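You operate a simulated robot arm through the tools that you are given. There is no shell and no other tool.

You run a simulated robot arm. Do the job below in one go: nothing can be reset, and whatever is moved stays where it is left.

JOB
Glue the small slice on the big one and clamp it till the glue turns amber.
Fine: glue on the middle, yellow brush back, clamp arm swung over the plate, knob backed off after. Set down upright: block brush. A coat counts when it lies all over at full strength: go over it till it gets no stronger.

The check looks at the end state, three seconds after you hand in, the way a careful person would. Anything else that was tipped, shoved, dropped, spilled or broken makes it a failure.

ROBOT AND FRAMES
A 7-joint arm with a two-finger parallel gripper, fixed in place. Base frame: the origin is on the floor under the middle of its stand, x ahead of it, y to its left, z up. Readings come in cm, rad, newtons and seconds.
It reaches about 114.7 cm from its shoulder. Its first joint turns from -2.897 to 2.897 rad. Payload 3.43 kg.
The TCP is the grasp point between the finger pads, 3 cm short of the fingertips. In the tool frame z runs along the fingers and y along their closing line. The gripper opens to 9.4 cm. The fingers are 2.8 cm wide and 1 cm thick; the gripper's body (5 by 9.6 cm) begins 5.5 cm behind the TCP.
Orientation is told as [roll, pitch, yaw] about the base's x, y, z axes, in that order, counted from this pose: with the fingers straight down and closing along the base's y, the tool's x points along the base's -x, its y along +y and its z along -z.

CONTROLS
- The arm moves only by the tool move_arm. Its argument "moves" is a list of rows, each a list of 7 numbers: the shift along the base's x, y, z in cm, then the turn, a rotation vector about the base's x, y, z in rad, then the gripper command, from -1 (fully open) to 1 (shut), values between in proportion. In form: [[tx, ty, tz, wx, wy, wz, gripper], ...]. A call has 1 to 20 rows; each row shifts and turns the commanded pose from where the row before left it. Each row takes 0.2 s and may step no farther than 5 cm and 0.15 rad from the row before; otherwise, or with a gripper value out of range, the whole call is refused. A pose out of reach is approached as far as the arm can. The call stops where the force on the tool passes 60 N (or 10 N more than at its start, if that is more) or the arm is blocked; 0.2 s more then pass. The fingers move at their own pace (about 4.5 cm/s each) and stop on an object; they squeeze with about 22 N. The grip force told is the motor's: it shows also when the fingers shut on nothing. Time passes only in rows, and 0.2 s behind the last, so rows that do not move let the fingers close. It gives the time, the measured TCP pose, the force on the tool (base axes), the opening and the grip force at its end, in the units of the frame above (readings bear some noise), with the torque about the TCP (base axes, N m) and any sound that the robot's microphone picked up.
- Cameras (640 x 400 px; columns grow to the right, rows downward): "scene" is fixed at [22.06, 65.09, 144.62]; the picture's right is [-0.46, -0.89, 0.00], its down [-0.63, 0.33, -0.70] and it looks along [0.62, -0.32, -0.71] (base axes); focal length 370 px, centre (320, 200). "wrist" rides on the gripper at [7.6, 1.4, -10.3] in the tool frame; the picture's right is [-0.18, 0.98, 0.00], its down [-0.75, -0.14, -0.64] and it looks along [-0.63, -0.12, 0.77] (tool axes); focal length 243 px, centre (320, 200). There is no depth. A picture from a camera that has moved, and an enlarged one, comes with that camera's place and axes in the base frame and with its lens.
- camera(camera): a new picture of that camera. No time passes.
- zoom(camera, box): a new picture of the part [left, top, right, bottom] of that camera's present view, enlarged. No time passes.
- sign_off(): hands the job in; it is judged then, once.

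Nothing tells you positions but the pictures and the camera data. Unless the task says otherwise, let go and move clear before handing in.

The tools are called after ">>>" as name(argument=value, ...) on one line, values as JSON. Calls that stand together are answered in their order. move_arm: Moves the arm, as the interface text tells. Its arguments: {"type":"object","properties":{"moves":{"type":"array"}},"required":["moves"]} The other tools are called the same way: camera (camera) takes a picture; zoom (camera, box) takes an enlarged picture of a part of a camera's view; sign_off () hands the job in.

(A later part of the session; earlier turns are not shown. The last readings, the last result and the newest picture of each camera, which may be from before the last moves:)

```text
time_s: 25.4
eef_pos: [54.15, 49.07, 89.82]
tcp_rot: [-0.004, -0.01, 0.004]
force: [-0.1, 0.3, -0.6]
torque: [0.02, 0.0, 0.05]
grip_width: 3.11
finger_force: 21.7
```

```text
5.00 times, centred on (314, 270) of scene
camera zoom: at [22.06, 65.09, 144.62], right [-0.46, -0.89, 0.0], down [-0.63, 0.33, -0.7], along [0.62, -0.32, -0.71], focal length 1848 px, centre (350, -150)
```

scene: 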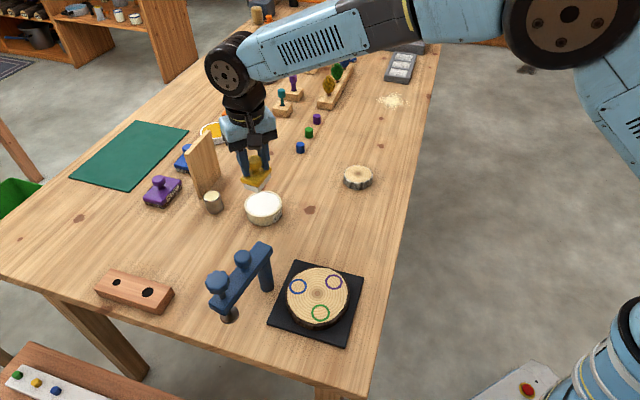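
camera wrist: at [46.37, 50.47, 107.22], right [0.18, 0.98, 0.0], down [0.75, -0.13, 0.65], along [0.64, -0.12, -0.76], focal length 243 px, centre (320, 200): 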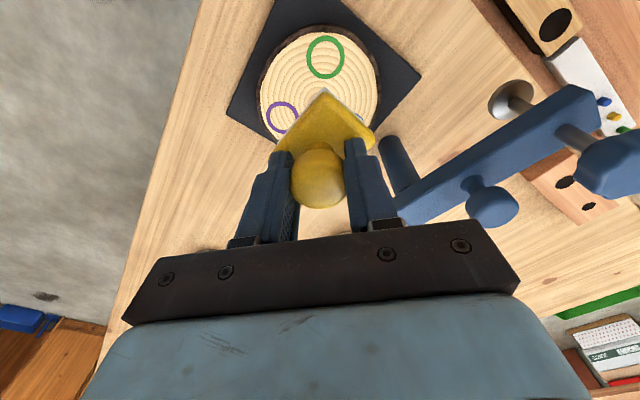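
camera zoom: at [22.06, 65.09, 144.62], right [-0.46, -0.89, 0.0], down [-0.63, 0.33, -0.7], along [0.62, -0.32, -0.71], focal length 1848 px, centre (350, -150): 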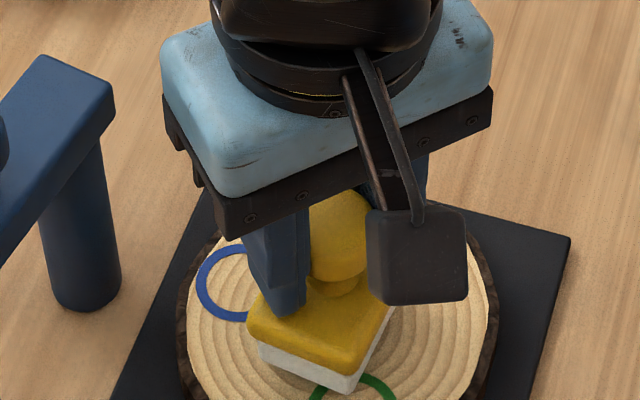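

Force is still about zero; a couple more small steps.

>>> move_arm(moves=[[0, 0, -0.15, 0, 0, 0, 1], [0, 0, 0, 0, 0, 0, 1]])

>>> move_arm(moves=[[0, 0, -0.15, 0, 0, 0, 1], [0, 0, 0, 0, 0, 0, 1]])

>>> zoom(camera="scene", box=[270, 260, 366, 320])

>>> zoom(camera="wrist", box=[230, 20, 422, 140])

```text
time_s: 26.0
eef_pos: [54.34, 49.05, 89.57]
tcp_rot: [-0.005, -0.01, 0.004]
force: [0.2, -0.2, -0.7]
torque: [-0.05, -0.01, -0.01]
grip_width: 3.1
finger_force: 21.9
```

```text
time_s: 26.6
eef_pos: [54.29, 49.26, 89.56]
tcp_rot: [-0.004, -0.011, 0.002]
force: [0.5, 0.1, -0.7]
torque: [0.0, -0.01, 0.01]
grip_width: 3.11
finger_force: 22.1
```

```text
6.67 times, centred on (318, 290) of scene
camera zoom: at [22.06, 65.09, 144.62], right [-0.46, -0.89, 0.0], down [-0.63, 0.33, -0.7], along [0.62, -0.32, -0.71], focal length 2464 px, centre (333, -400)
```

zoom: 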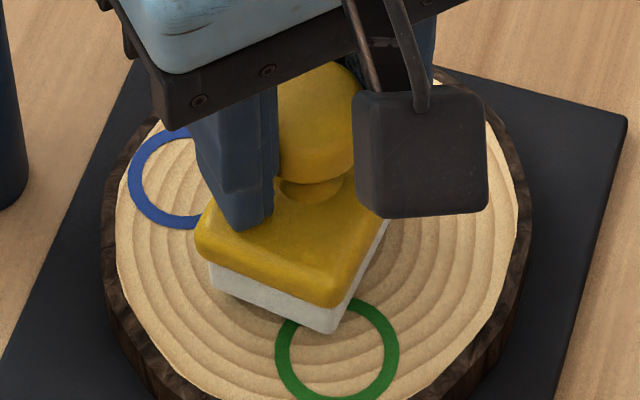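

```text
3.33 times, centred on (326, 80) of wrist
camera zoom: at [46.57, 50.65, 99.63], right [0.18, 0.98, 0.0], down [0.75, -0.13, 0.65], along [0.64, -0.12, -0.76], focal length 809 px, centre (300, 600)
```

zoom: 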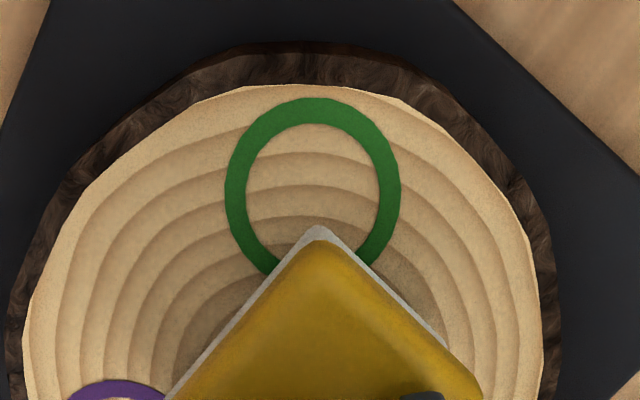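

Still hovering just above. I continue in 0.15 cm steps.

>>> move_arm(moves=[[-0.1, -0.1, -0.15, 0, 0, 0, 1], [0, 0, 0, 0, 0, 0, 1]])

>>> move_arm(moves=[[0, 0, -0.15, 0, 0, 0, 1], [0, 0, 0, 0, 0, 0, 1]])

>>> move_arm(moves=[[0, 0, -0.15, 0, 0, 0, 1], [0, 0, 0, 0, 0, 0, 1]])

>>> zoom(camera="scene", box=[270, 260, 366, 320])

```text
time_s: 27.2
eef_pos: [54.18, 49.07, 89.25]
tcp_rot: [-0.004, -0.012, 0.003]
force: [0.2, 0.2, -1.0]
torque: [-0.01, -0.03, 0.0]
grip_width: 3.09
finger_force: 21.8
```

```text
time_s: 27.8
eef_pos: [54.12, 48.96, 89.11]
tcp_rot: [-0.004, -0.011, 0.003]
force: [-0.1, -0.1, -0.7]
torque: [0.02, 0.0, 0.0]
grip_width: 3.08
finger_force: 22.0
```

```text
time_s: 28.4
eef_pos: [54.11, 48.93, 89.02]
tcp_rot: [-0.005, -0.011, 0.003]
force: [1.5, -1.8, 12.4]
torque: [0.1, -0.23, -0.03]
grip_width: 3.11
finger_force: 21.5
```

```text
6.67 times, centred on (318, 290) of scene
camera zoom: at [22.06, 65.09, 144.62], right [-0.46, -0.89, 0.0], down [-0.63, 0.33, -0.7], along [0.62, -0.32, -0.71], focal length 2464 px, centre (333, -400)
```

zoom: 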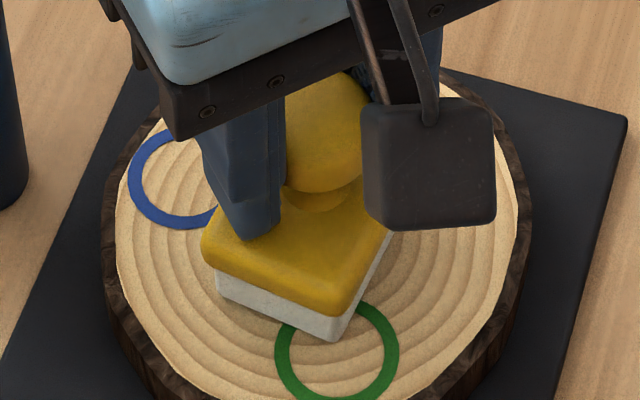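

Contact: 12 N on the slice at TCP z ≈ 89.0. I make gentle strokes around the middle, then check.

>>> move_arm(moves=[[0.3, 0, 0, 0, 0, 0, 1], [0.3, 0, 0, 0, 0, 0, 1], [0, 0.3, 0, 0, 0, 0, 1], [-0.3, 0.3, 0, 0, 0, 0, 1], [-0.3, 0, 0, 0, 0, 0, 1], [-0.3, 0, 0, 0, 0, 0, 1], [-0.3, -0.3, 0, 0, 0, 0, 1], [0, -0.3, 0, 0, 0, 0, 1], [0.3, -0.3, 0, 0, 0, 0, 1], [0.3, 0, 0, 0, 0, 0, 1], [0, 0.3, 0, 0, 0, 0, 1], [0, 0, 0, 0, 0, 0, 1]])

>>> zoom(camera="scene", box=[270, 260, 366, 320])

>>> zoom(camera="wrist", box=[230, 20, 422, 140])

```text
time_s: 31.0
eef_pos: [54.07, 48.9, 89.06]
tcp_rot: [-0.006, -0.014, 0.003]
force: [0.6, -9.1, 17.9]
torque: [-0.25, 0.12, 0.06]
grip_width: 3.12
finger_force: 22.0
```

```text
6.67 times, centred on (318, 290) of scene
camera zoom: at [22.06, 65.09, 144.62], right [-0.46, -0.89, 0.0], down [-0.63, 0.33, -0.7], along [0.62, -0.32, -0.71], focal length 2464 px, centre (333, -400)
```

zoom: 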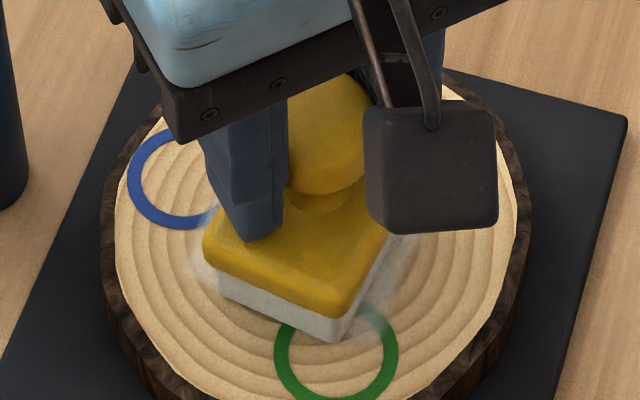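

```text
3.33 times, centred on (326, 80) of wrist
camera zoom: at [46.41, 50.48, 99.16], right [0.18, 0.98, 0.0], down [0.75, -0.14, 0.65], along [0.64, -0.12, -0.76], focal length 809 px, centre (300, 600)
```

zoom: 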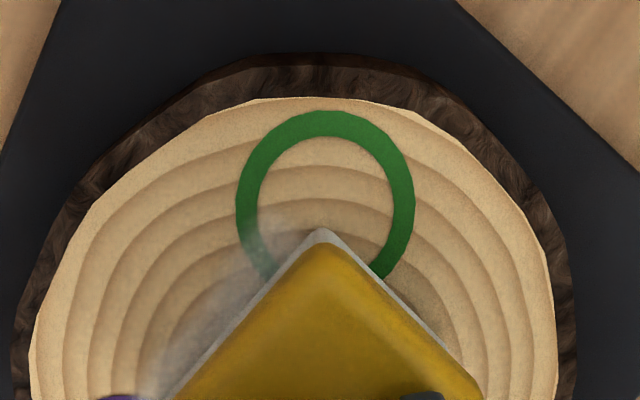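

Glue is laying down as a thin white film. I lift the brush to see the coverage.

>>> move_arm(moves=[[0, 0, 2, 0, 0, 0, 1], [0, 0, 3, 0, 0, 0, 1], [4, -3, 1, 0, 0, 0, 1], [4, -3, 0, 0, 0, 0, 1], [0, 0, 0, 0, 0, 0, 1]])

>>> zoom(camera="scene", box=[260, 250, 372, 320])

>>> camera(camera="wrist")

```text
refused: row 3 steps farther than a row can; nothing moved
```

```text
5.71 times, centred on (316, 285) of scene
camera zoom: at [22.06, 65.09, 144.62], right [-0.46, -0.89, 0.0], down [-0.63, 0.33, -0.7], along [0.62, -0.32, -0.71], focal length 2112 px, centre (343, -286)
```

zoom: 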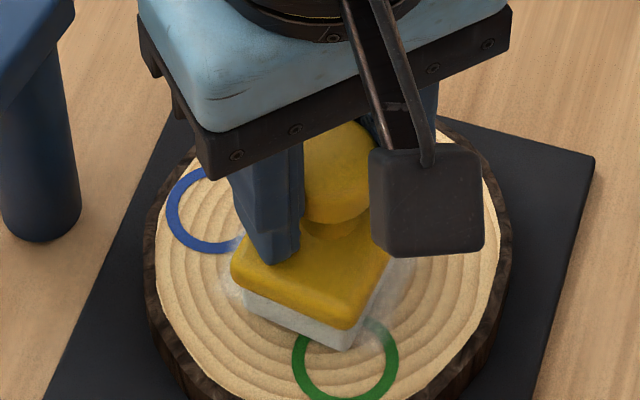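

```text
taken
camera wrist: at [46.41, 50.48, 99.16], right [0.18, 0.98, 0.0], down [0.75, -0.14, 0.65], along [0.64, -0.12, -0.76], focal length 243 px, centre (320, 200)
```

wrist: 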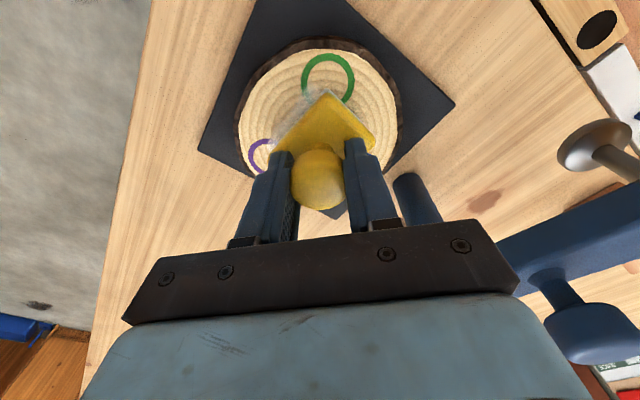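

That call was refused for step size; I'll lift and move aside with smaller steps.

>>> move_arm(moves=[[0, 0, 2, 0, 0, 0, 1], [0, 0, 3, 0, 0, 0, 1], [3.5, -2.5, 1, 0, 0, 0, 1], [3.5, -2.5, 0, 0, 0, 0, 1], [3, -2, 0, 0, 0, 0, 1], [0, 0, 0, 0, 0, 0, 1]])

>>> zoom(camera="scene", box=[260, 250, 372, 320])

>>> zoom(camera="scene", box=[260, 180, 388, 260])

```text
time_s: 32.4
eef_pos: [64.39, 41.8, 94.79]
tcp_rot: [-0.005, -0.01, 0.005]
force: [-0.2, -0.9, -0.8]
torque: [0.03, -0.01, 0.0]
grip_width: 3.06
finger_force: 21.9
```

```text
5.71 times, centred on (316, 285) of scene
camera zoom: at [22.06, 65.09, 144.62], right [-0.46, -0.89, 0.0], down [-0.63, 0.33, -0.7], along [0.62, -0.32, -0.71], focal length 2112 px, centre (343, -286)
```

zoom: 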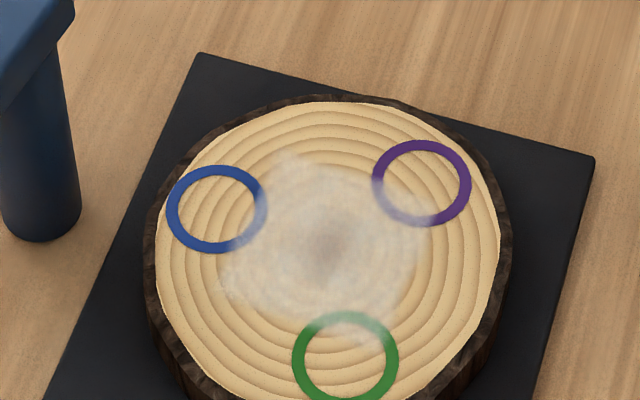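

```text
5.00 times, centred on (324, 220) of scene
camera zoom: at [22.06, 65.09, 144.62], right [-0.46, -0.89, 0.0], down [-0.63, 0.33, -0.7], along [0.62, -0.32, -0.71], focal length 1848 px, centre (300, 100)
```

zoom: 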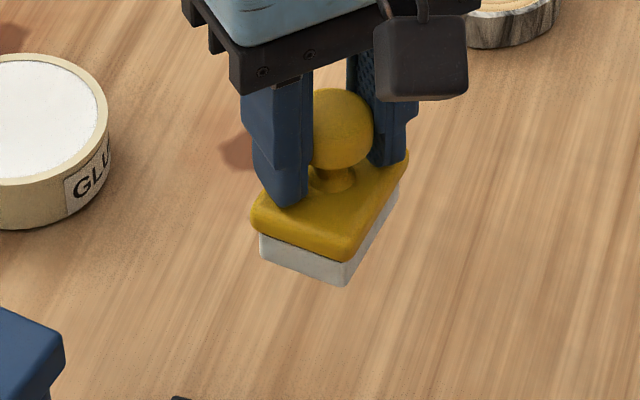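

A partial film lies in the middle, about 6.8 cm wide, and the slice has not moved. It needs more strength and coverage, so I bring the brush back for more passes.

>>> move_arm(moves=[[-3.5, 2.5, 0, 0, 0, 0, 1], [-3.5, 2.5, 0, 0, 0, 0, 1], [-3.3, 2.2, 0, 0, 0, 0, 1], [0, 0, -2, 0, 0, 0, 1], [0, 0, -2, 0, 0, 0, 1], [0, 0, -1.2, 0, 0, 0, 1], [0, 0, 0, 0, 0, 0, 1], [0, 0, 0, 0, 0, 0, 1]])

>>> move_arm(moves=[[0, 0, -0.2, 0, 0, 0, 1], [0, 0, -0.15, 0, 0, 0, 1], [0, 0, 0, 0, 0, 0, 1]])

```text
time_s: 34.2
eef_pos: [53.81, 49.18, 89.61]
tcp_rot: [-0.006, -0.01, 0.004]
force: [-0.1, 0.8, -0.7]
torque: [-0.02, 0.02, -0.01]
grip_width: 3.09
finger_force: 22.1
```

```text
time_s: 35.0
eef_pos: [53.69, 49.12, 89.33]
tcp_rot: [-0.006, -0.011, 0.003]
force: [0.2, 0.5, -1.2]
torque: [0.0, 0.04, 0.02]
grip_width: 3.08
finger_force: 21.7
```

Just above contact again. I step onto the surface.

>>> move_arm(moves=[[0.3, -0.1, -0.2, 0, 0, 0, 1], [0, 0, -0.15, 0, 0, 0, 1], [0, 0, 0, 0, 0, 0, 1]])

```text
time_s: 35.8
eef_pos: [54.08, 49.11, 88.97]
tcp_rot: [-0.005, -0.009, 0.002]
force: [0.4, 0.2, 2.2]
torque: [0.08, 0.01, -0.03]
grip_width: 3.08
finger_force: 22.1
```

Light contact. I press slightly and run an elliptical pass over the middle.

>>> move_arm(moves=[[0.36, -0.345, -0.1, 0, 0, 0, 1], [0.36, -0.345, 0, 0, 0, 0, 1], [0.414, 0.432, 0, 0, 0, 0, 1], [0.27, 0.57, 0, 0, 0, 0, 1], [-0.012, 0.564, 0, 0, 0, 0, 1], [-0.185, 0.384, 0, 0, 0, 0, 1], [-0.392, 0.168, 0, 0, 0, 0, 1], [-0.564, -0.012, 0, 0, 0, 0, 1], [-0.558, -0.294, 0, 0, 0, 0, 1], [-0.486, -0.363, 0, 0, 0, 0, 1], [-0.342, -0.501, 0, 0, 0, 0, 1], [-0.27, -0.57, 0, 0, 0, 0, 1], [0.012, -0.564, 0, 0, 0, 0, 1], [0.185, -0.384, 0, 0, 0, 0, 1], [0.392, -0.168, 0, 0, 0, 0, 1], [0.564, 0.012, 0, 0, 0, 0, 1], [0.558, 0.294, 0, 0, 0, 0, 1], [0.054, 0.777, 0, 0, 0, 0, 1], [-0.36, 0.345, 0, 0, 0, 0, 1]])

>>> zoom(camera="scene", box=[260, 250, 372, 320])

>>> zoom(camera="wrist", box=[230, 20, 422, 140])

```text
time_s: 39.8
eef_pos: [54.17, 49.18, 88.96]
tcp_rot: [-0.005, -0.012, 0.002]
force: [7.8, -4.6, 19.9]
torque: [-0.11, -0.3, -0.04]
grip_width: 3.11
finger_force: 22.2
```

```text
5.71 times, centred on (316, 285) of scene
camera zoom: at [22.06, 65.09, 144.62], right [-0.46, -0.89, 0.0], down [-0.63, 0.33, -0.7], along [0.62, -0.32, -0.71], focal length 2112 px, centre (343, -286)
```

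zoom: 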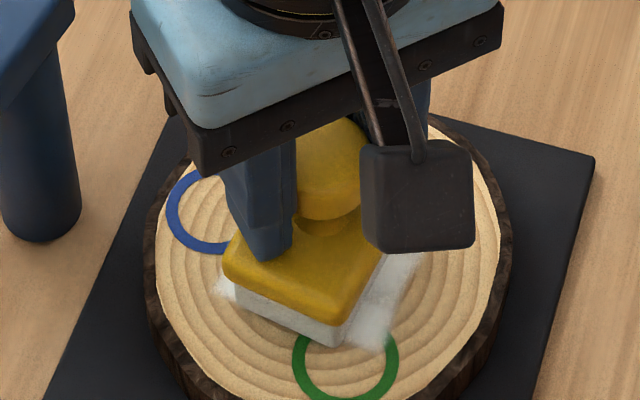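

```text
3.33 times, centred on (326, 80) of wrist
camera zoom: at [46.61, 50.62, 99.14], right [0.18, 0.98, 0.0], down [0.75, -0.14, 0.65], along [0.64, -0.12, -0.76], focal length 809 px, centre (300, 600)
```

zoom: 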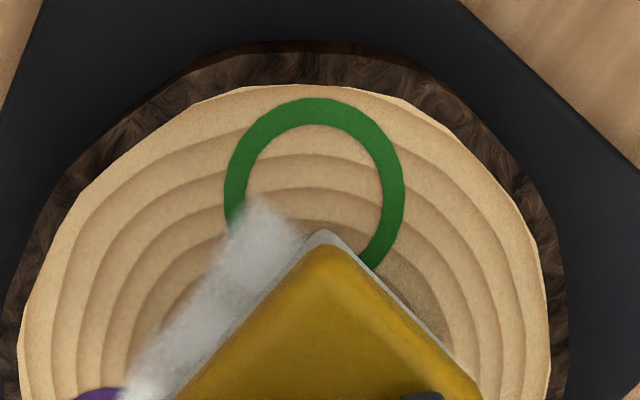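

The film is getting whiter. I lift and move aside to look at the whole patch.

>>> move_arm(moves=[[0, 0, 2, 0, 0, 0, 1], [0, 0, 3, 0, 0, 0, 1], [3.5, -2.5, 1, 0, 0, 0, 1], [3.5, -2.5, 0, 0, 0, 0, 1], [3, -2, 0, 0, 0, 0, 1], [0, 0, 0, 0, 0, 0, 1]])

>>> zoom(camera="scene", box=[260, 250, 372, 320])

>>> zoom(camera="scene", box=[260, 180, 388, 260])

```text
time_s: 41.2
eef_pos: [64.35, 42.17, 94.99]
tcp_rot: [-0.004, -0.011, 0.004]
force: [-0.4, -0.6, 0.4]
torque: [-0.01, 0.01, -0.01]
grip_width: 3.08
finger_force: 22.3
```

```text
5.71 times, centred on (316, 285) of scene
camera zoom: at [22.06, 65.09, 144.62], right [-0.46, -0.89, 0.0], down [-0.63, 0.33, -0.7], along [0.62, -0.32, -0.71], focal length 2112 px, centre (343, -286)
```

zoom: 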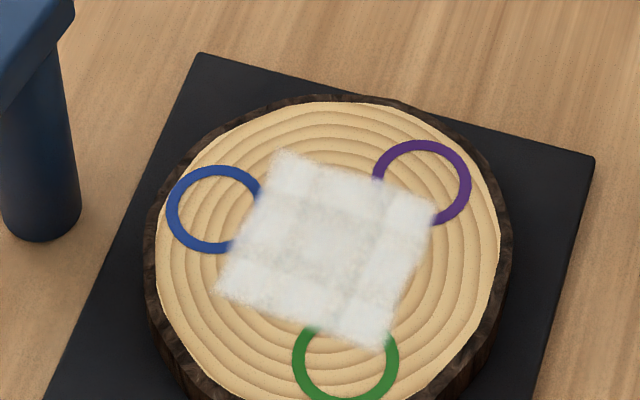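

```text
5.00 times, centred on (324, 220) of scene
camera zoom: at [22.06, 65.09, 144.62], right [-0.46, -0.89, 0.0], down [-0.63, 0.33, -0.7], along [0.62, -0.32, -0.71], focal length 1848 px, centre (300, 100)
```

zoom: 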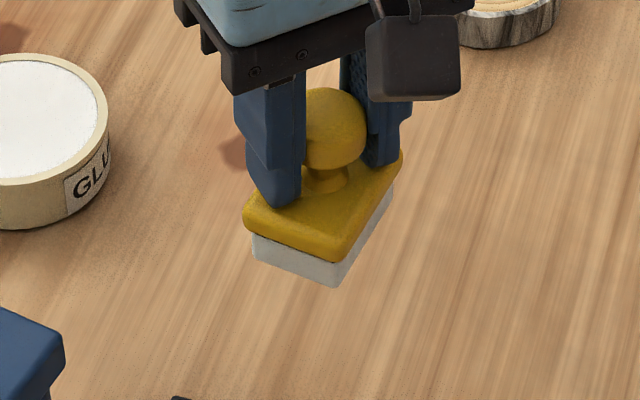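

The coat is now a square white patch in the middle, a bit thinner in its centre. The bristles look less loaded, so I'll look closely before deciding on another dip.

>>> zoom(camera="scene", box=[285, 265, 349, 305])

>>> zoom(camera="scene", box=[300, 205, 348, 240])

```text
10.00 times, centred on (317, 285) of scene
camera zoom: at [22.06, 65.09, 144.62], right [-0.46, -0.89, 0.0], down [-0.63, 0.33, -0.7], along [0.62, -0.32, -0.71], focal length 3697 px, centre (350, -650)
```

zoom: 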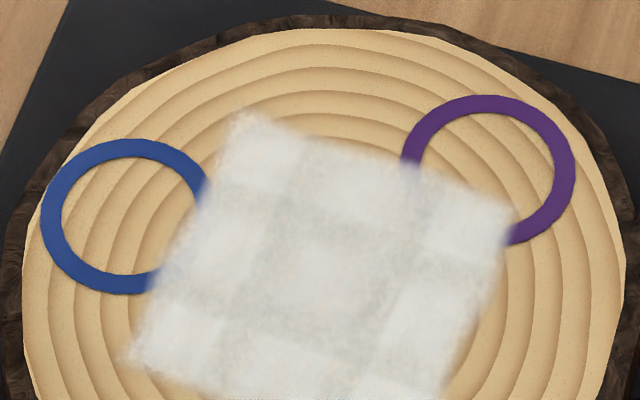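

```text
11.43 times, centred on (324, 222) of scene
camera zoom: at [22.06, 65.09, 144.62], right [-0.46, -0.89, 0.0], down [-0.63, 0.33, -0.7], along [0.62, -0.32, -0.71], focal length 4225 px, centre (274, -57)
```

zoom: 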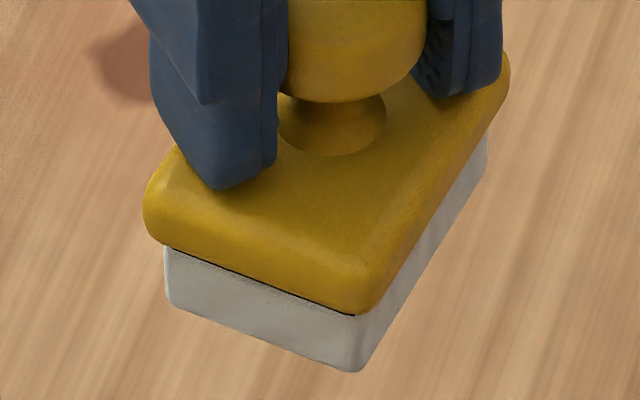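

The patch is a 3×3 grid of cells, fairly white, with the inner ones slightly thinner. I do another full pass and compare.

>>> move_arm(moves=[[-3.5, 2.5, 0, 0, 0, 0, 1], [-3.5, 2.5, 0, 0, 0, 0, 1], [-3.2, 2.0, 0, 0, 0, 0, 1], [0, 0, -2, 0, 0, 0, 1], [0, 0, -2, 0, 0, 0, 1], [0, 0, -1.3, 0, 0, 0, 1], [0, 0, 0, 0, 0, 0, 1], [0, 0, -0.3, 0, 0, 0, 1], [0, 0, 0, 0, 0, 0, 1]])

>>> move_arm(moves=[[0, 0, -0.2, 0, 0, 0, 1], [0, 0, 0, 0, 0, 0, 1]])

```text
time_s: 43.2
eef_pos: [54.0, 49.12, 89.56]
tcp_rot: [-0.005, -0.011, 0.003]
force: [-0.7, -0.2, 0.8]
torque: [-0.01, -0.01, 0.03]
grip_width: 3.09
finger_force: 22.4
```

```text
time_s: 43.8
eef_pos: [54.15, 49.19, 89.35]
tcp_rot: [-0.005, -0.011, 0.004]
force: [0.7, 0.4, -2.1]
torque: [-0.01, -0.02, 0.04]
grip_width: 3.07
finger_force: 22.2
```

>>> move_arm(moves=[[0, 0, -0.2, 0, 0, 0, 1], [0, 0, -0.1, 0, 0, 0, 1], [0, 0, 0, 0, 0, 0, 1]])

```text
time_s: 44.6
eef_pos: [53.98, 49.12, 88.97]
tcp_rot: [-0.004, -0.011, 0.005]
force: [2.9, -4.1, 18.2]
torque: [0.15, 0.14, 0.07]
grip_width: 3.11
finger_force: 21.8
```

Contact at 18 N. I run a raster pass over the whole patch.

>>> move_arm(moves=[[-0.8775, -0.195, 0, 0, 0, 0, 1], [-0.8775, -0.195, 0, 0, 0, 0, 1], [0.48, -0.46, 0, 0, 0, 0, 1], [0.48, -0.46, 0, 0, 0, 0, 1], [0.48, -0.46, 0, 0, 0, 0, 1], [0.69, 0.72, 0, 0, 0, 0, 1], [-0.48, 0.46, 0, 0, 0, 0, 1], [-0.48, 0.46, 0, 0, 0, 0, 1], [-0.48, 0.46, 0, 0, 0, 0, 1], [0.69, 0.72, 0, 0, 0, 0, 1], [0.48, -0.46, 0, 0, 0, 0, 1], [0.48, -0.46, 0, 0, 0, 0, 1], [0.48, -0.46, 0, 0, 0, 0, 1], [0.69, 0.72, 0, 0, 0, 0, 1], [-0.48, 0.46, 0, 0, 0, 0, 1], [-0.48, 0.46, 0, 0, 0, 0, 1], [-0.48, 0.46, 0, 0, 0, 0, 1], [-0.1575, -0.885, 0, 0, 0, 0, 1], [-0.1575, -0.885, 0, 0, 0, 0, 1], [0, 0, 0, 0, 0, 0, 1]])

>>> move_arm(moves=[[0, 0, 2, 0, 0, 0, 1], [0, 0, 3, 0, 0, 0, 1], [3.5, -2.5, 1, 0, 0, 0, 1], [3.5, -2.5, 0, 0, 0, 0, 1], [3, -2, 0, 0, 0, 0, 1], [0, 0, 0, 0, 0, 0, 1]])

>>> zoom(camera="scene", box=[260, 250, 372, 320])

>>> zoom(camera="scene", box=[285, 265, 349, 305])

>>> zoom(camera="scene", box=[260, 180, 388, 260])

```text
time_s: 48.8
eef_pos: [53.98, 49.29, 88.99]
tcp_rot: [-0.004, -0.011, 0.006]
force: [-5.3, 10.9, 25.6]
torque: [0.76, 0.43, -0.02]
grip_width: 3.11
finger_force: 22.4
```

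```text
time_s: 50.2
eef_pos: [63.72, 41.92, 94.53]
tcp_rot: [-0.004, -0.011, 0.004]
force: [0.0, -0.2, -1.5]
torque: [0.0, 0.0, -0.02]
grip_width: 3.05
finger_force: 22.2
```

```text
5.71 times, centred on (316, 285) of scene
camera zoom: at [22.06, 65.09, 144.62], right [-0.46, -0.89, 0.0], down [-0.63, 0.33, -0.7], along [0.62, -0.32, -0.71], focal length 2112 px, centre (343, -286)
```

zoom: 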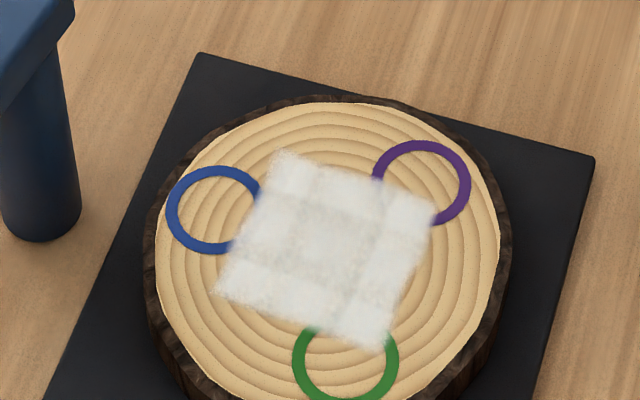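

```text
10.00 times, centred on (317, 285) of scene
camera zoom: at [22.06, 65.09, 144.62], right [-0.46, -0.89, 0.0], down [-0.63, 0.33, -0.7], along [0.62, -0.32, -0.71], focal length 3697 px, centre (350, -650)
```

zoom: 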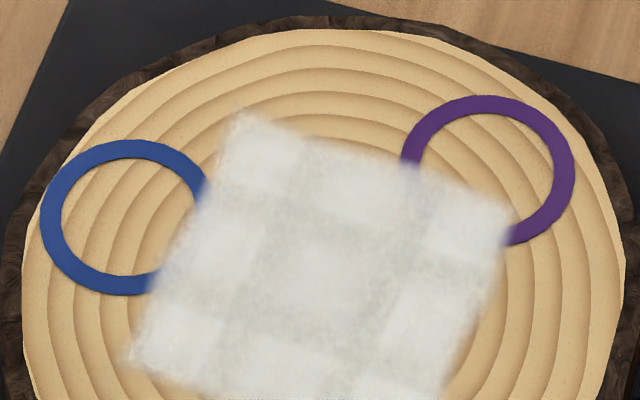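

```text
5.00 times, centred on (324, 220) of scene
camera zoom: at [22.06, 65.09, 144.62], right [-0.46, -0.89, 0.0], down [-0.63, 0.33, -0.7], along [0.62, -0.32, -0.71], focal length 1848 px, centre (300, 100)
```

zoom: 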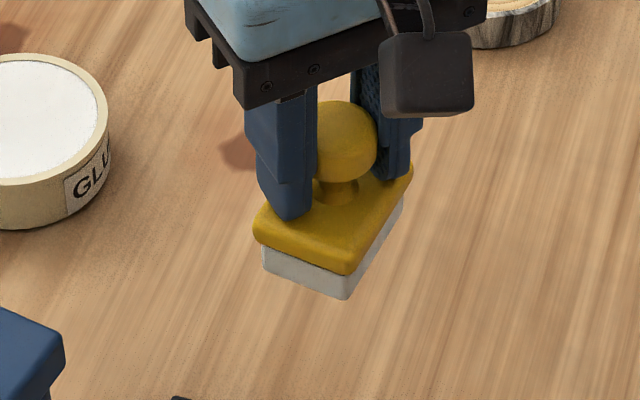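

The patch looks the same as before the extra pass. I'll compare the bristles' colour with earlier, to make sure the brush hadn't simply run dry.

>>> zoom(camera="scene", box=[302, 207, 350, 242])

>>> zoom(camera="scene", box=[297, 275, 337, 305])

```text
11.43 times, centred on (326, 224) of scene
camera zoom: at [22.06, 65.09, 144.62], right [-0.46, -0.89, 0.0], down [-0.63, 0.33, -0.7], along [0.62, -0.32, -0.71], focal length 4225 px, centre (251, -80)
```

zoom: 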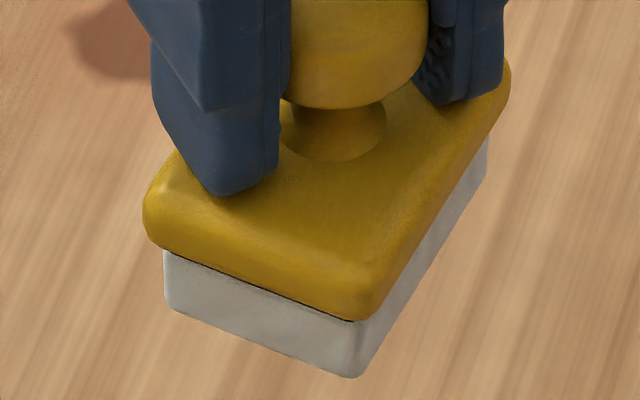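

```text
13.33 times, centred on (317, 290) of scene
camera zoom: at [22.06, 65.09, 144.62], right [-0.46, -0.89, 0.0], down [-0.63, 0.33, -0.7], along [0.62, -0.32, -0.71], focal length 4929 px, centre (360, -1000)
```

zoom: 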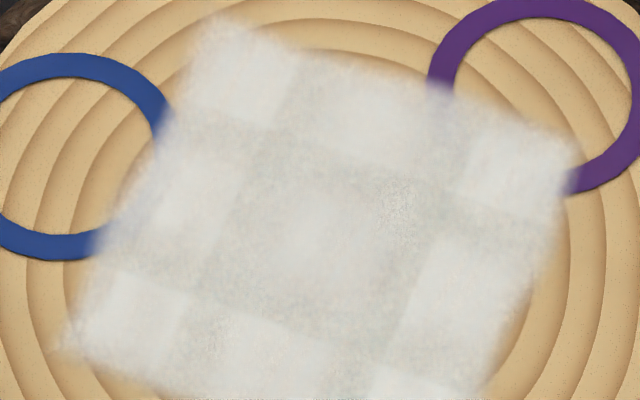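

Bristles are still loaded and the coat is uniform and unchanged, so it's at full strength. Now I take the brush back to its original spot.

>>> move_arm(moves=[[4.4, -0.28, 0.5, 0, 0, 0, 1], [4.4, -0.28, 0.5, 0, 0, 0, 1], [4.4, -0.28, 0.5, 0, 0, 0, 1], [4.4, -0.28, 0, 0, 0, 0, 1], [4.4, -0.28, 0, 0, 0, 0, 1], [4.4, -0.28, 0, 0, 0, 0, 1], [0, 0, 0, 0, 0, 0, 1], [0, 0, 0, 0, 0, 0, 1]])

>>> camera(camera="scene")

>>> camera(camera="wrist")

```text
time_s: 52.0
eef_pos: [90.67, 39.97, 96.23]
tcp_rot: [-0.005, -0.011, 0.003]
force: [0.8, -0.4, 0.5]
torque: [-0.04, 0.0, 0.0]
grip_width: 3.08
finger_force: 22.4
```

```text
taken
```

scene: 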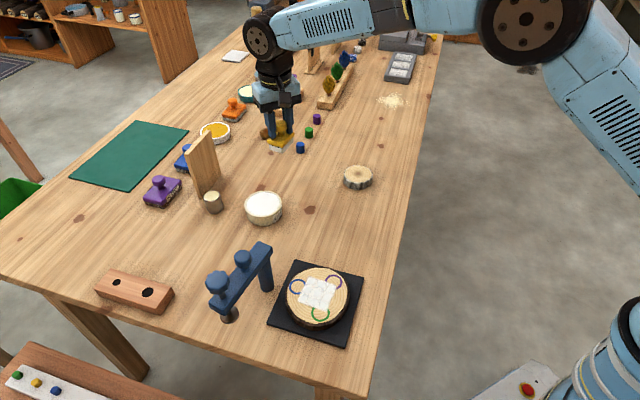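

```text
taken
camera wrist: at [82.93, 41.49, 106.39], right [0.18, 0.98, 0.0], down [0.75, -0.13, 0.65], along [0.64, -0.12, -0.76], focal length 243 px, centre (320, 200)
```

wrist: 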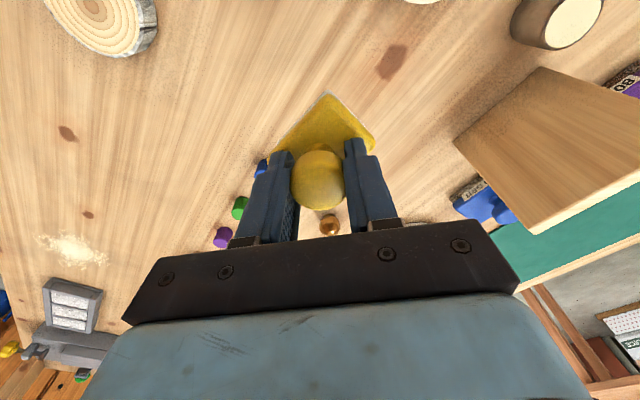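

Above the original spot. I lower it toward the table, finishing with small steps.

>>> move_arm(moves=[[-0.4, 0.2, -2.5, 0, 0, 0, 1], [0, 0, -3, 0, 0, 0, 1], [0, 0, -2.8, 0, 0, 0, 1], [0, 0, -0.7, 0, 0, 0, 1], [0, 0, 0, 0, 0, 0, 1], [0, 0, 0, 0, 0, 0, 1]])

>>> zoom(camera="scene", box=[235, 145, 315, 195])

```text
time_s: 53.4
eef_pos: [89.93, 40.46, 87.18]
tcp_rot: [-0.005, -0.011, 0.003]
force: [-0.6, 0.5, -0.7]
torque: [-0.02, -0.01, -0.03]
grip_width: 3.12
finger_force: 22.4
```

```text
8.00 times, centred on (275, 170) of scene
camera zoom: at [22.06, 65.09, 144.62], right [-0.46, -0.89, 0.0], down [-0.63, 0.33, -0.7], along [0.62, -0.32, -0.71], focal length 2957 px, centre (680, 440)
```

zoom: 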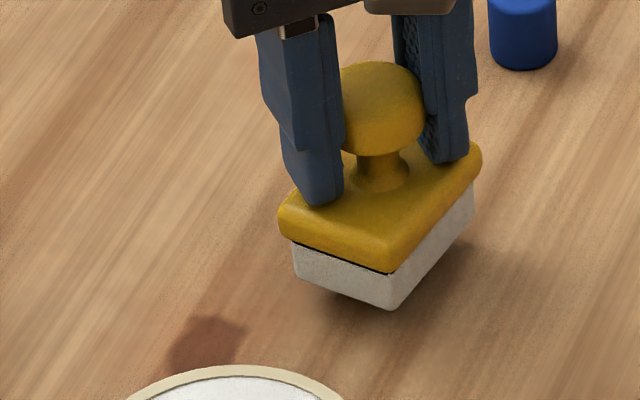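

The brush has turned about 8–10° in the grip compared with how it stood. I turn it back and correct position while still 0.8 cm above the table.

>>> move_arm(moves=[[0.1, -0.1, 0, 0, 0, 0.075, 1], [0.1, -0.1, 0, 0, 0, 0.075, 1], [0, 0, 0, 0, 0, 0, 1], [0, 0, -0.3, 0, 0, 0, 1], [0, 0, 0, 0, 0, 0, 1]])

>>> zoom(camera="scene", box=[235, 145, 315, 195])

```text
time_s: 54.6
eef_pos: [90.24, 40.51, 86.85]
tcp_rot: [-0.004, -0.009, 0.154]
force: [0.0, -0.4, -0.9]
torque: [-0.02, 0.01, 0.03]
grip_width: 3.07
finger_force: 22.1
```

```text
8.00 times, centred on (275, 170) of scene
camera zoom: at [22.06, 65.09, 144.62], right [-0.46, -0.89, 0.0], down [-0.63, 0.33, -0.7], along [0.62, -0.32, -0.71], focal length 2957 px, centre (680, 440)
```

zoom: 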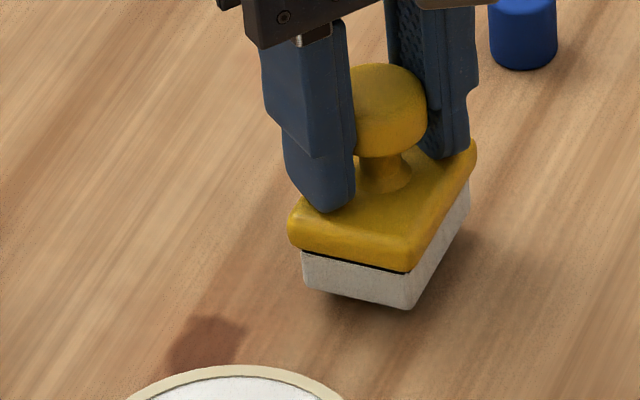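

Orientation now matches the original. I shift slightly to match the original corners, then lower to the table in small steps.

>>> move_arm(moves=[[-0.35, -0.1, 0, 0, 0, 0, 1], [0, 0, -0.2, 0, 0, 0, 1], [0, 0, 0, 0, 0, 0, 1]])

>>> move_arm(moves=[[0, 0, -0.15, 0, 0, 0, 1], [0, 0, 0, 0, 0, 0, 1]])

>>> zoom(camera="scene", box=[235, 145, 315, 195])

```text
time_s: 55.4
eef_pos: [89.86, 40.45, 86.82]
tcp_rot: [-0.004, -0.011, 0.154]
force: [0.4, -0.4, -1.9]
torque: [0.01, 0.01, 0.0]
grip_width: 3.08
finger_force: 22.0
```

```text
time_s: 56.0
eef_pos: [89.75, 40.47, 86.59]
tcp_rot: [-0.004, -0.011, 0.154]
force: [0.5, -1.0, -1.1]
torque: [-0.03, -0.03, 0.02]
grip_width: 3.1
finger_force: 21.6
```

```text
8.00 times, centred on (275, 170) of scene
camera zoom: at [22.06, 65.09, 144.62], right [-0.46, -0.89, 0.0], down [-0.63, 0.33, -0.7], along [0.62, -0.32, -0.71], focal length 2957 px, centre (680, 440)
```

zoom: 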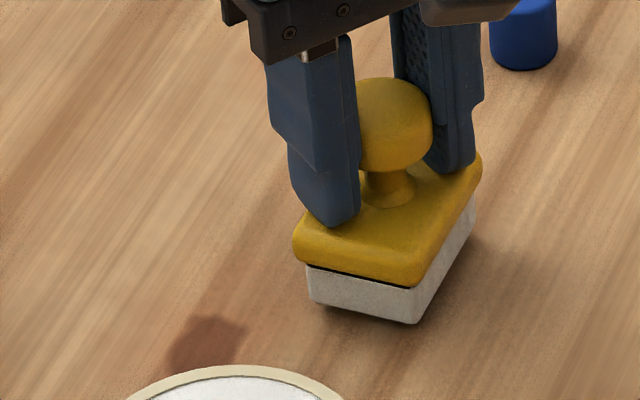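

The corners now match the original to a few pixels. Final steps to touch the table.

>>> move_arm(moves=[[0, 0, -0.15, 0, 0, 0, 1], [0, 0, 0, 0, 0, 0, 1]])

>>> move_arm(moves=[[0, 0, -0.12, 0, 0, 0, 1], [0, 0, 0, 0, 0, 0, 1]])

```text
time_s: 56.6
eef_pos: [89.78, 40.37, 86.46]
tcp_rot: [-0.005, -0.011, 0.154]
force: [1.0, -0.1, -0.8]
torque: [-0.03, 0.01, 0.0]
grip_width: 3.08
finger_force: 22.2
```

```text
time_s: 57.2
eef_pos: [89.78, 40.36, 86.35]
tcp_rot: [-0.005, -0.011, 0.155]
force: [-0.6, -0.4, -0.6]
torque: [0.0, -0.03, -0.01]
grip_width: 3.1
finger_force: 22.3
```

>>> move_arm(moves=[[0, 0, -0.12, 0, 0, 0, 1], [0, 0, 0, 0, 0, 0, 1]])

>>> zoom(camera="scene", box=[235, 145, 315, 195])

```text
time_s: 57.8
eef_pos: [89.79, 40.47, 86.34]
tcp_rot: [-0.004, -0.01, 0.154]
force: [1.0, -0.4, -0.7]
torque: [-0.01, 0.04, 0.0]
grip_width: 3.1
finger_force: 22.1
```

```text
8.00 times, centred on (275, 170) of scene
camera zoom: at [22.06, 65.09, 144.62], right [-0.46, -0.89, 0.0], down [-0.63, 0.33, -0.7], along [0.62, -0.32, -0.71], focal length 2957 px, centre (680, 440)
```

zoom: 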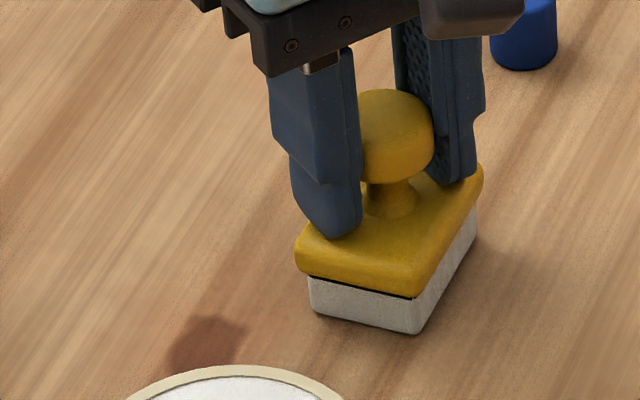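

It looks to be at the surface, but no reaction force yet. One more small step.

>>> move_arm(moves=[[0, 0, -0.1, 0, 0, 0, 1], [0, 0, 0, 0, 0, 0, 1]])

>>> move_arm(moves=[[0, 0, -0.1, 0, 0, 0, 1], [0, 0, 0, 0, 0, 0, 1]])

```text
time_s: 58.4
eef_pos: [89.71, 40.44, 86.15]
tcp_rot: [-0.005, -0.011, 0.153]
force: [-2.3, -0.5, 6.1]
torque: [0.05, 0.3, 0.07]
grip_width: 3.1
finger_force: 22.8
```

```text
time_s: 59.0
eef_pos: [89.86, 40.38, 86.22]
tcp_rot: [-0.005, -0.011, 0.153]
force: [3.2, -0.7, 13.6]
torque: [0.19, 0.16, 0.0]
grip_width: 3.1
finger_force: 21.8
```

Contact confirmed. I relax the pressure slightly and open the fingers.

>>> move_arm(moves=[[0, 0, 0.12, 0, 0, 0, 1], [0, 0, 0, 0, 0, 0, 0.2], [0, 0, 0, 0, 0, 0, -0.2], [0, 0, 0, 0, 0, 0, -1], [0, 0, 0, 0, 0, 0, -1], [0, 0, 0, 0, 0, 0, -1], [0, 0, 0, 0, 0, 0, -1]])

>>> zoom(camera="scene", box=[235, 145, 315, 195])

>>> camera(camera="wrist")

```text
time_s: 60.6
eef_pos: [89.55, 40.47, 86.28]
tcp_rot: [-0.007, -0.009, 0.154]
force: [0.5, -2.4, 6.8]
torque: [0.25, 0.06, 0.03]
grip_width: 9.23
finger_force: 0.0
```

```text
8.00 times, centred on (275, 170) of scene
camera zoom: at [22.06, 65.09, 144.62], right [-0.46, -0.89, 0.0], down [-0.63, 0.33, -0.7], along [0.62, -0.32, -0.71], focal length 2957 px, centre (680, 440)
```

zoom: 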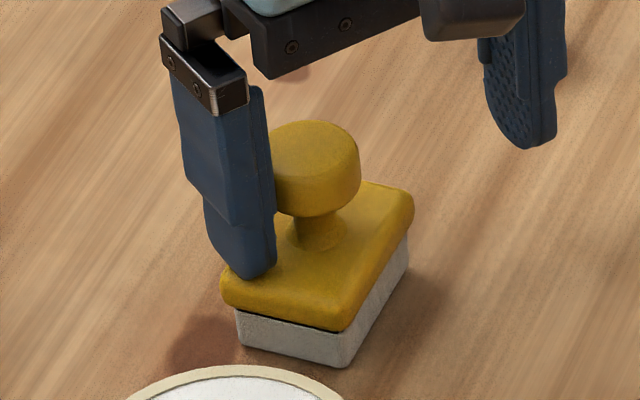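

```text
taken
camera wrist: at [81.87, 40.77, 96.41], right [0.03, 1.0, 0.0], down [0.76, -0.02, 0.65], along [0.65, -0.02, -0.76], focal length 243 px, centre (320, 200)
```

wrist: 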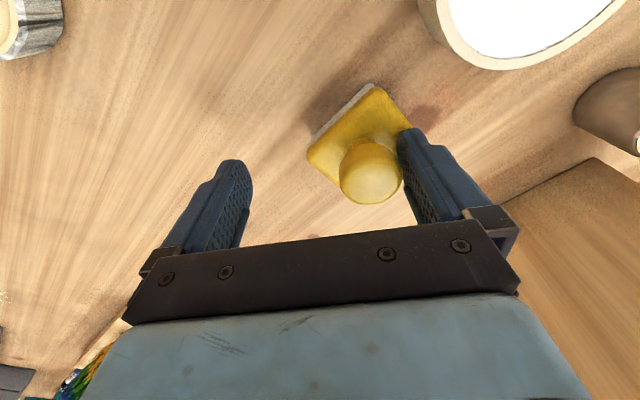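

The left fingertip was resting on the block and dragged the brush about 2.5 cm as it opened; it is still upright. I raise the hand clear, then I'll re-grip higher and put it back properly.

>>> move_arm(moves=[[0, 0, 0.5, 0, 0, 0, -1], [0, 0, 1.5, 0, 0, 0, -1], [0, 0, 3, 0, 0, 0, -1], [0, 0, 3, 0, 0, 0, -1], [0, 0, 0, 0, 0, 0, -1], [0, 0, 0, 0, 0, 0, -1]])

>>> zoom(camera="scene", box=[235, 145, 315, 195])

>>> camera(camera="wrist")

>>> zoom(camera="wrist", box=[280, 60, 440, 160])

```text
time_s: 62.0
eef_pos: [89.88, 40.49, 94.09]
tcp_rot: [-0.005, -0.01, 0.154]
force: [-0.8, -0.3, -1.3]
torque: [0.03, -0.01, 0.01]
grip_width: 9.39
finger_force: 0.0
```

```text
8.00 times, centred on (275, 170) of scene
camera zoom: at [22.06, 65.09, 144.62], right [-0.46, -0.89, 0.0], down [-0.63, 0.33, -0.7], along [0.62, -0.32, -0.71], focal length 2957 px, centre (680, 440)
```

zoom: 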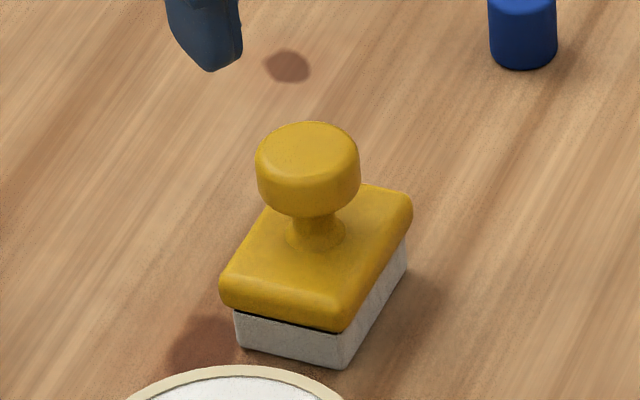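

```text
taken
camera wrist: at [82.17, 40.82, 104.31], right [0.03, 1.0, 0.0], down [0.76, -0.02, 0.65], along [0.65, -0.02, -0.76], focal length 243 px, centre (320, 200)
```

wrist: 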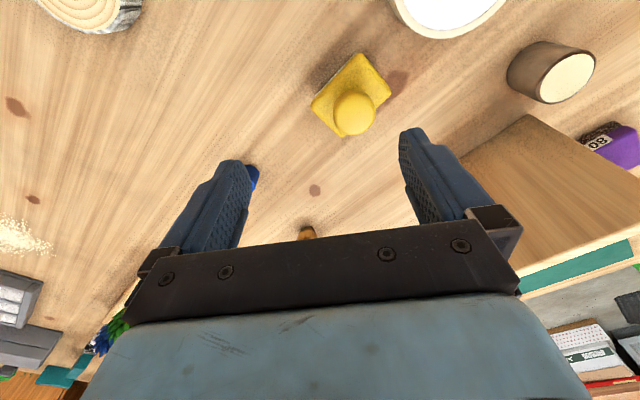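

```text
4.00 times, centred on (360, 110) of wrist
camera zoom: at [82.17, 40.82, 104.31], right [0.03, 1.0, 0.0], down [0.76, -0.02, 0.65], along [0.65, -0.02, -0.76], focal length 970 px, centre (160, 560)
```

zoom: 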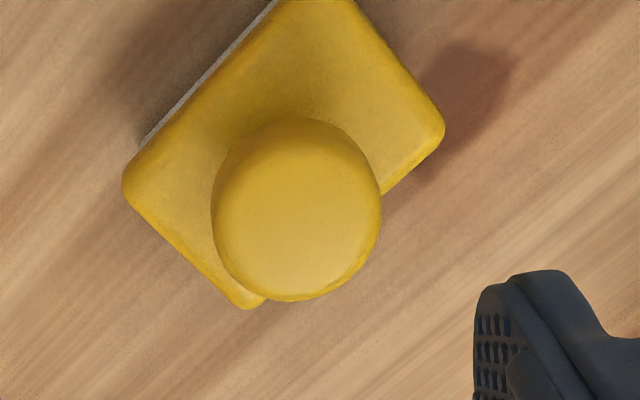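

The brush is at about (89.3, 43.2), about 3 cm from its original spot (+y). I re-grip with the fingertips higher, clear of the block.

>>> move_arm(moves=[[-0.55, 2.7, 0, 0, 0, 0, -1], [0, 0, -2.5, 0, 0, 0, -1], [0, 0, -2.5, 0, 0, 0, -1], [0, 0, 0, 0, 0, 0, -1], [0, 0, 0, 0, 0, 0, -1]])

>>> camera(camera="wrist")

```text
time_s: 63.2
eef_pos: [89.14, 43.29, 89.25]
tcp_rot: [-0.003, -0.011, 0.153]
force: [-0.4, -0.8, 0.9]
torque: [0.01, 0.03, 0.04]
grip_width: 9.38
finger_force: 0.0
```

```text
taken
camera wrist: at [81.3, 43.52, 99.42], right [0.03, 1.0, 0.0], down [0.76, -0.02, 0.65], along [0.65, -0.02, -0.76], focal length 243 px, centre (320, 200)
```

wrist: 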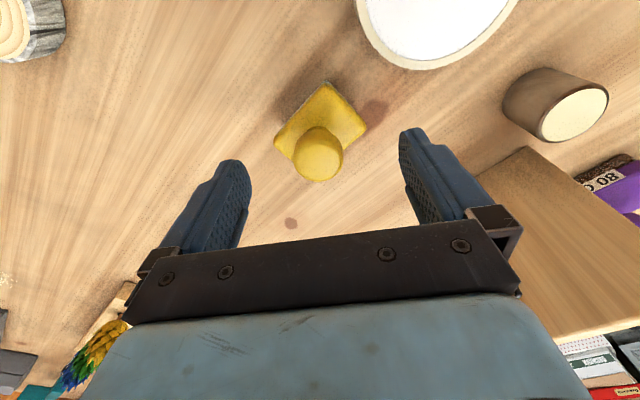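

Nearly centred; small x correction and lower to z ≈ 86.85, then close.

>>> move_arm(moves=[[0.3, -0.1, -1.2, 0, 0, 0, -1], [0, 0, -1.15, 0, 0, 0, -1], [0, 0, 0, 0, 0, 0, -1], [0, 0, 0, 0, 0, 0, -1]])

>>> camera(camera="wrist")

>>> zoom(camera="scene", box=[225, 145, 305, 195])

```text
time_s: 64.2
eef_pos: [89.43, 42.85, 86.91]
tcp_rot: [-0.006, -0.011, 0.153]
force: [0.6, 0.1, 0.4]
torque: [0.01, 0.0, -0.01]
grip_width: 9.39
finger_force: 0.0
```

```text
taken
camera wrist: at [81.63, 43.18, 97.05], right [0.03, 1.0, 0.0], down [0.76, -0.02, 0.65], along [0.65, -0.02, -0.76], focal length 243 px, centre (320, 200)
```

wrist: 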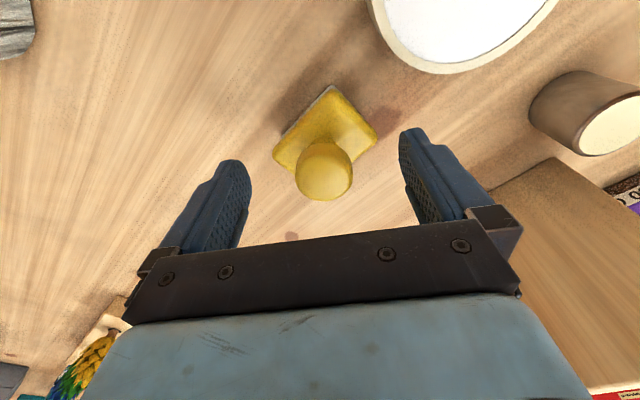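

```text
8.00 times, centred on (265, 170) of scene
camera zoom: at [22.06, 65.09, 144.62], right [-0.46, -0.89, 0.0], down [-0.63, 0.33, -0.7], along [0.62, -0.32, -0.71], focal length 2957 px, centre (760, 440)
```

zoom: 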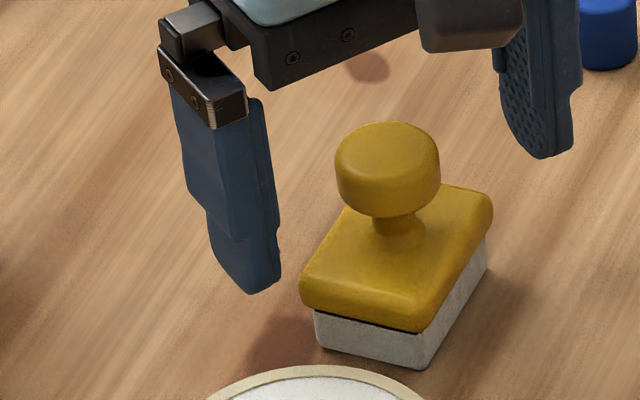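

Well aligned; nudge +0.15 in y and close.

>>> move_arm(moves=[[0, 0.15, 0, 0, 0, 0, -1], [0, 0, 0, 0, 0, 0, -0.3], [0, 0, 0, 0, 0, 0, 0], [0, 0, 0, 0, 0, 0, 1], [0, 0, 0, 0, 0, 0, 1], [0, 0, 0, 0, 0, 0, 1], [0, 0, 0, 0, 0, 0, 1]])

>>> zoom(camera="scene", box=[225, 145, 305, 195])

```text
time_s: 65.8
eef_pos: [89.44, 43.15, 86.77]
tcp_rot: [-0.004, -0.009, 0.153]
force: [0.9, 0.5, 1.1]
torque: [0.0, 0.01, -0.01]
grip_width: 3.09
finger_force: 21.8
```

```text
8.00 times, centred on (265, 170) of scene
camera zoom: at [22.06, 65.09, 144.62], right [-0.46, -0.89, 0.0], down [-0.63, 0.33, -0.7], along [0.62, -0.32, -0.71], focal length 2957 px, centre (760, 440)
```

zoom: 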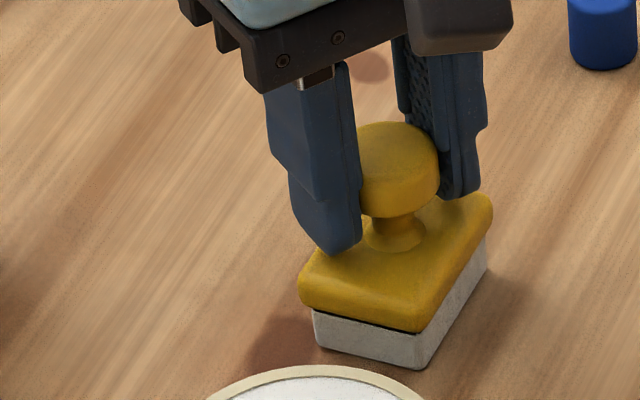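

Firm grip, no shift. I lift it, move it (+0.75, −2.9) back to the original spot and check against the original picture.

>>> move_arm(moves=[[0, 0, 1, 0, 0, 0, 1], [0, 0, 1.5, 0, 0, 0, 1], [0.4, -1.45, 0, 0, 0, 0, 1], [0.35, -1.45, 0, 0, 0, 0, 1], [0, 0, 0, 0, 0, 0, 1], [0, 0, -1.2, 0, 0, 0, 1], [0, 0, -0.7, 0, 0, 0, 1], [0, 0, 0, 0, 0, 0, 1], [0, 0, 0, 0, 0, 0, 1]])

>>> zoom(camera="scene", box=[235, 145, 315, 195])

```text
time_s: 67.8
eef_pos: [90.27, 40.08, 87.59]
tcp_rot: [-0.004, -0.009, 0.153]
force: [0.1, -0.1, -0.1]
torque: [0.01, 0.01, -0.02]
grip_width: 3.1
finger_force: 22.3
```

```text
8.00 times, centred on (275, 170) of scene
camera zoom: at [22.06, 65.09, 144.62], right [-0.46, -0.89, 0.0], down [-0.63, 0.33, -0.7], along [0.62, -0.32, -0.71], focal length 2957 px, centre (680, 440)
```

zoom: 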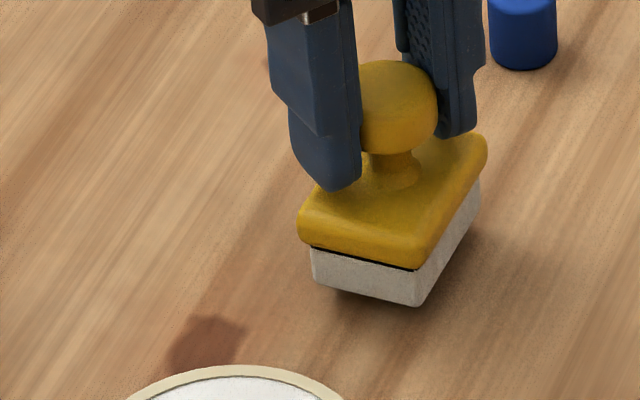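

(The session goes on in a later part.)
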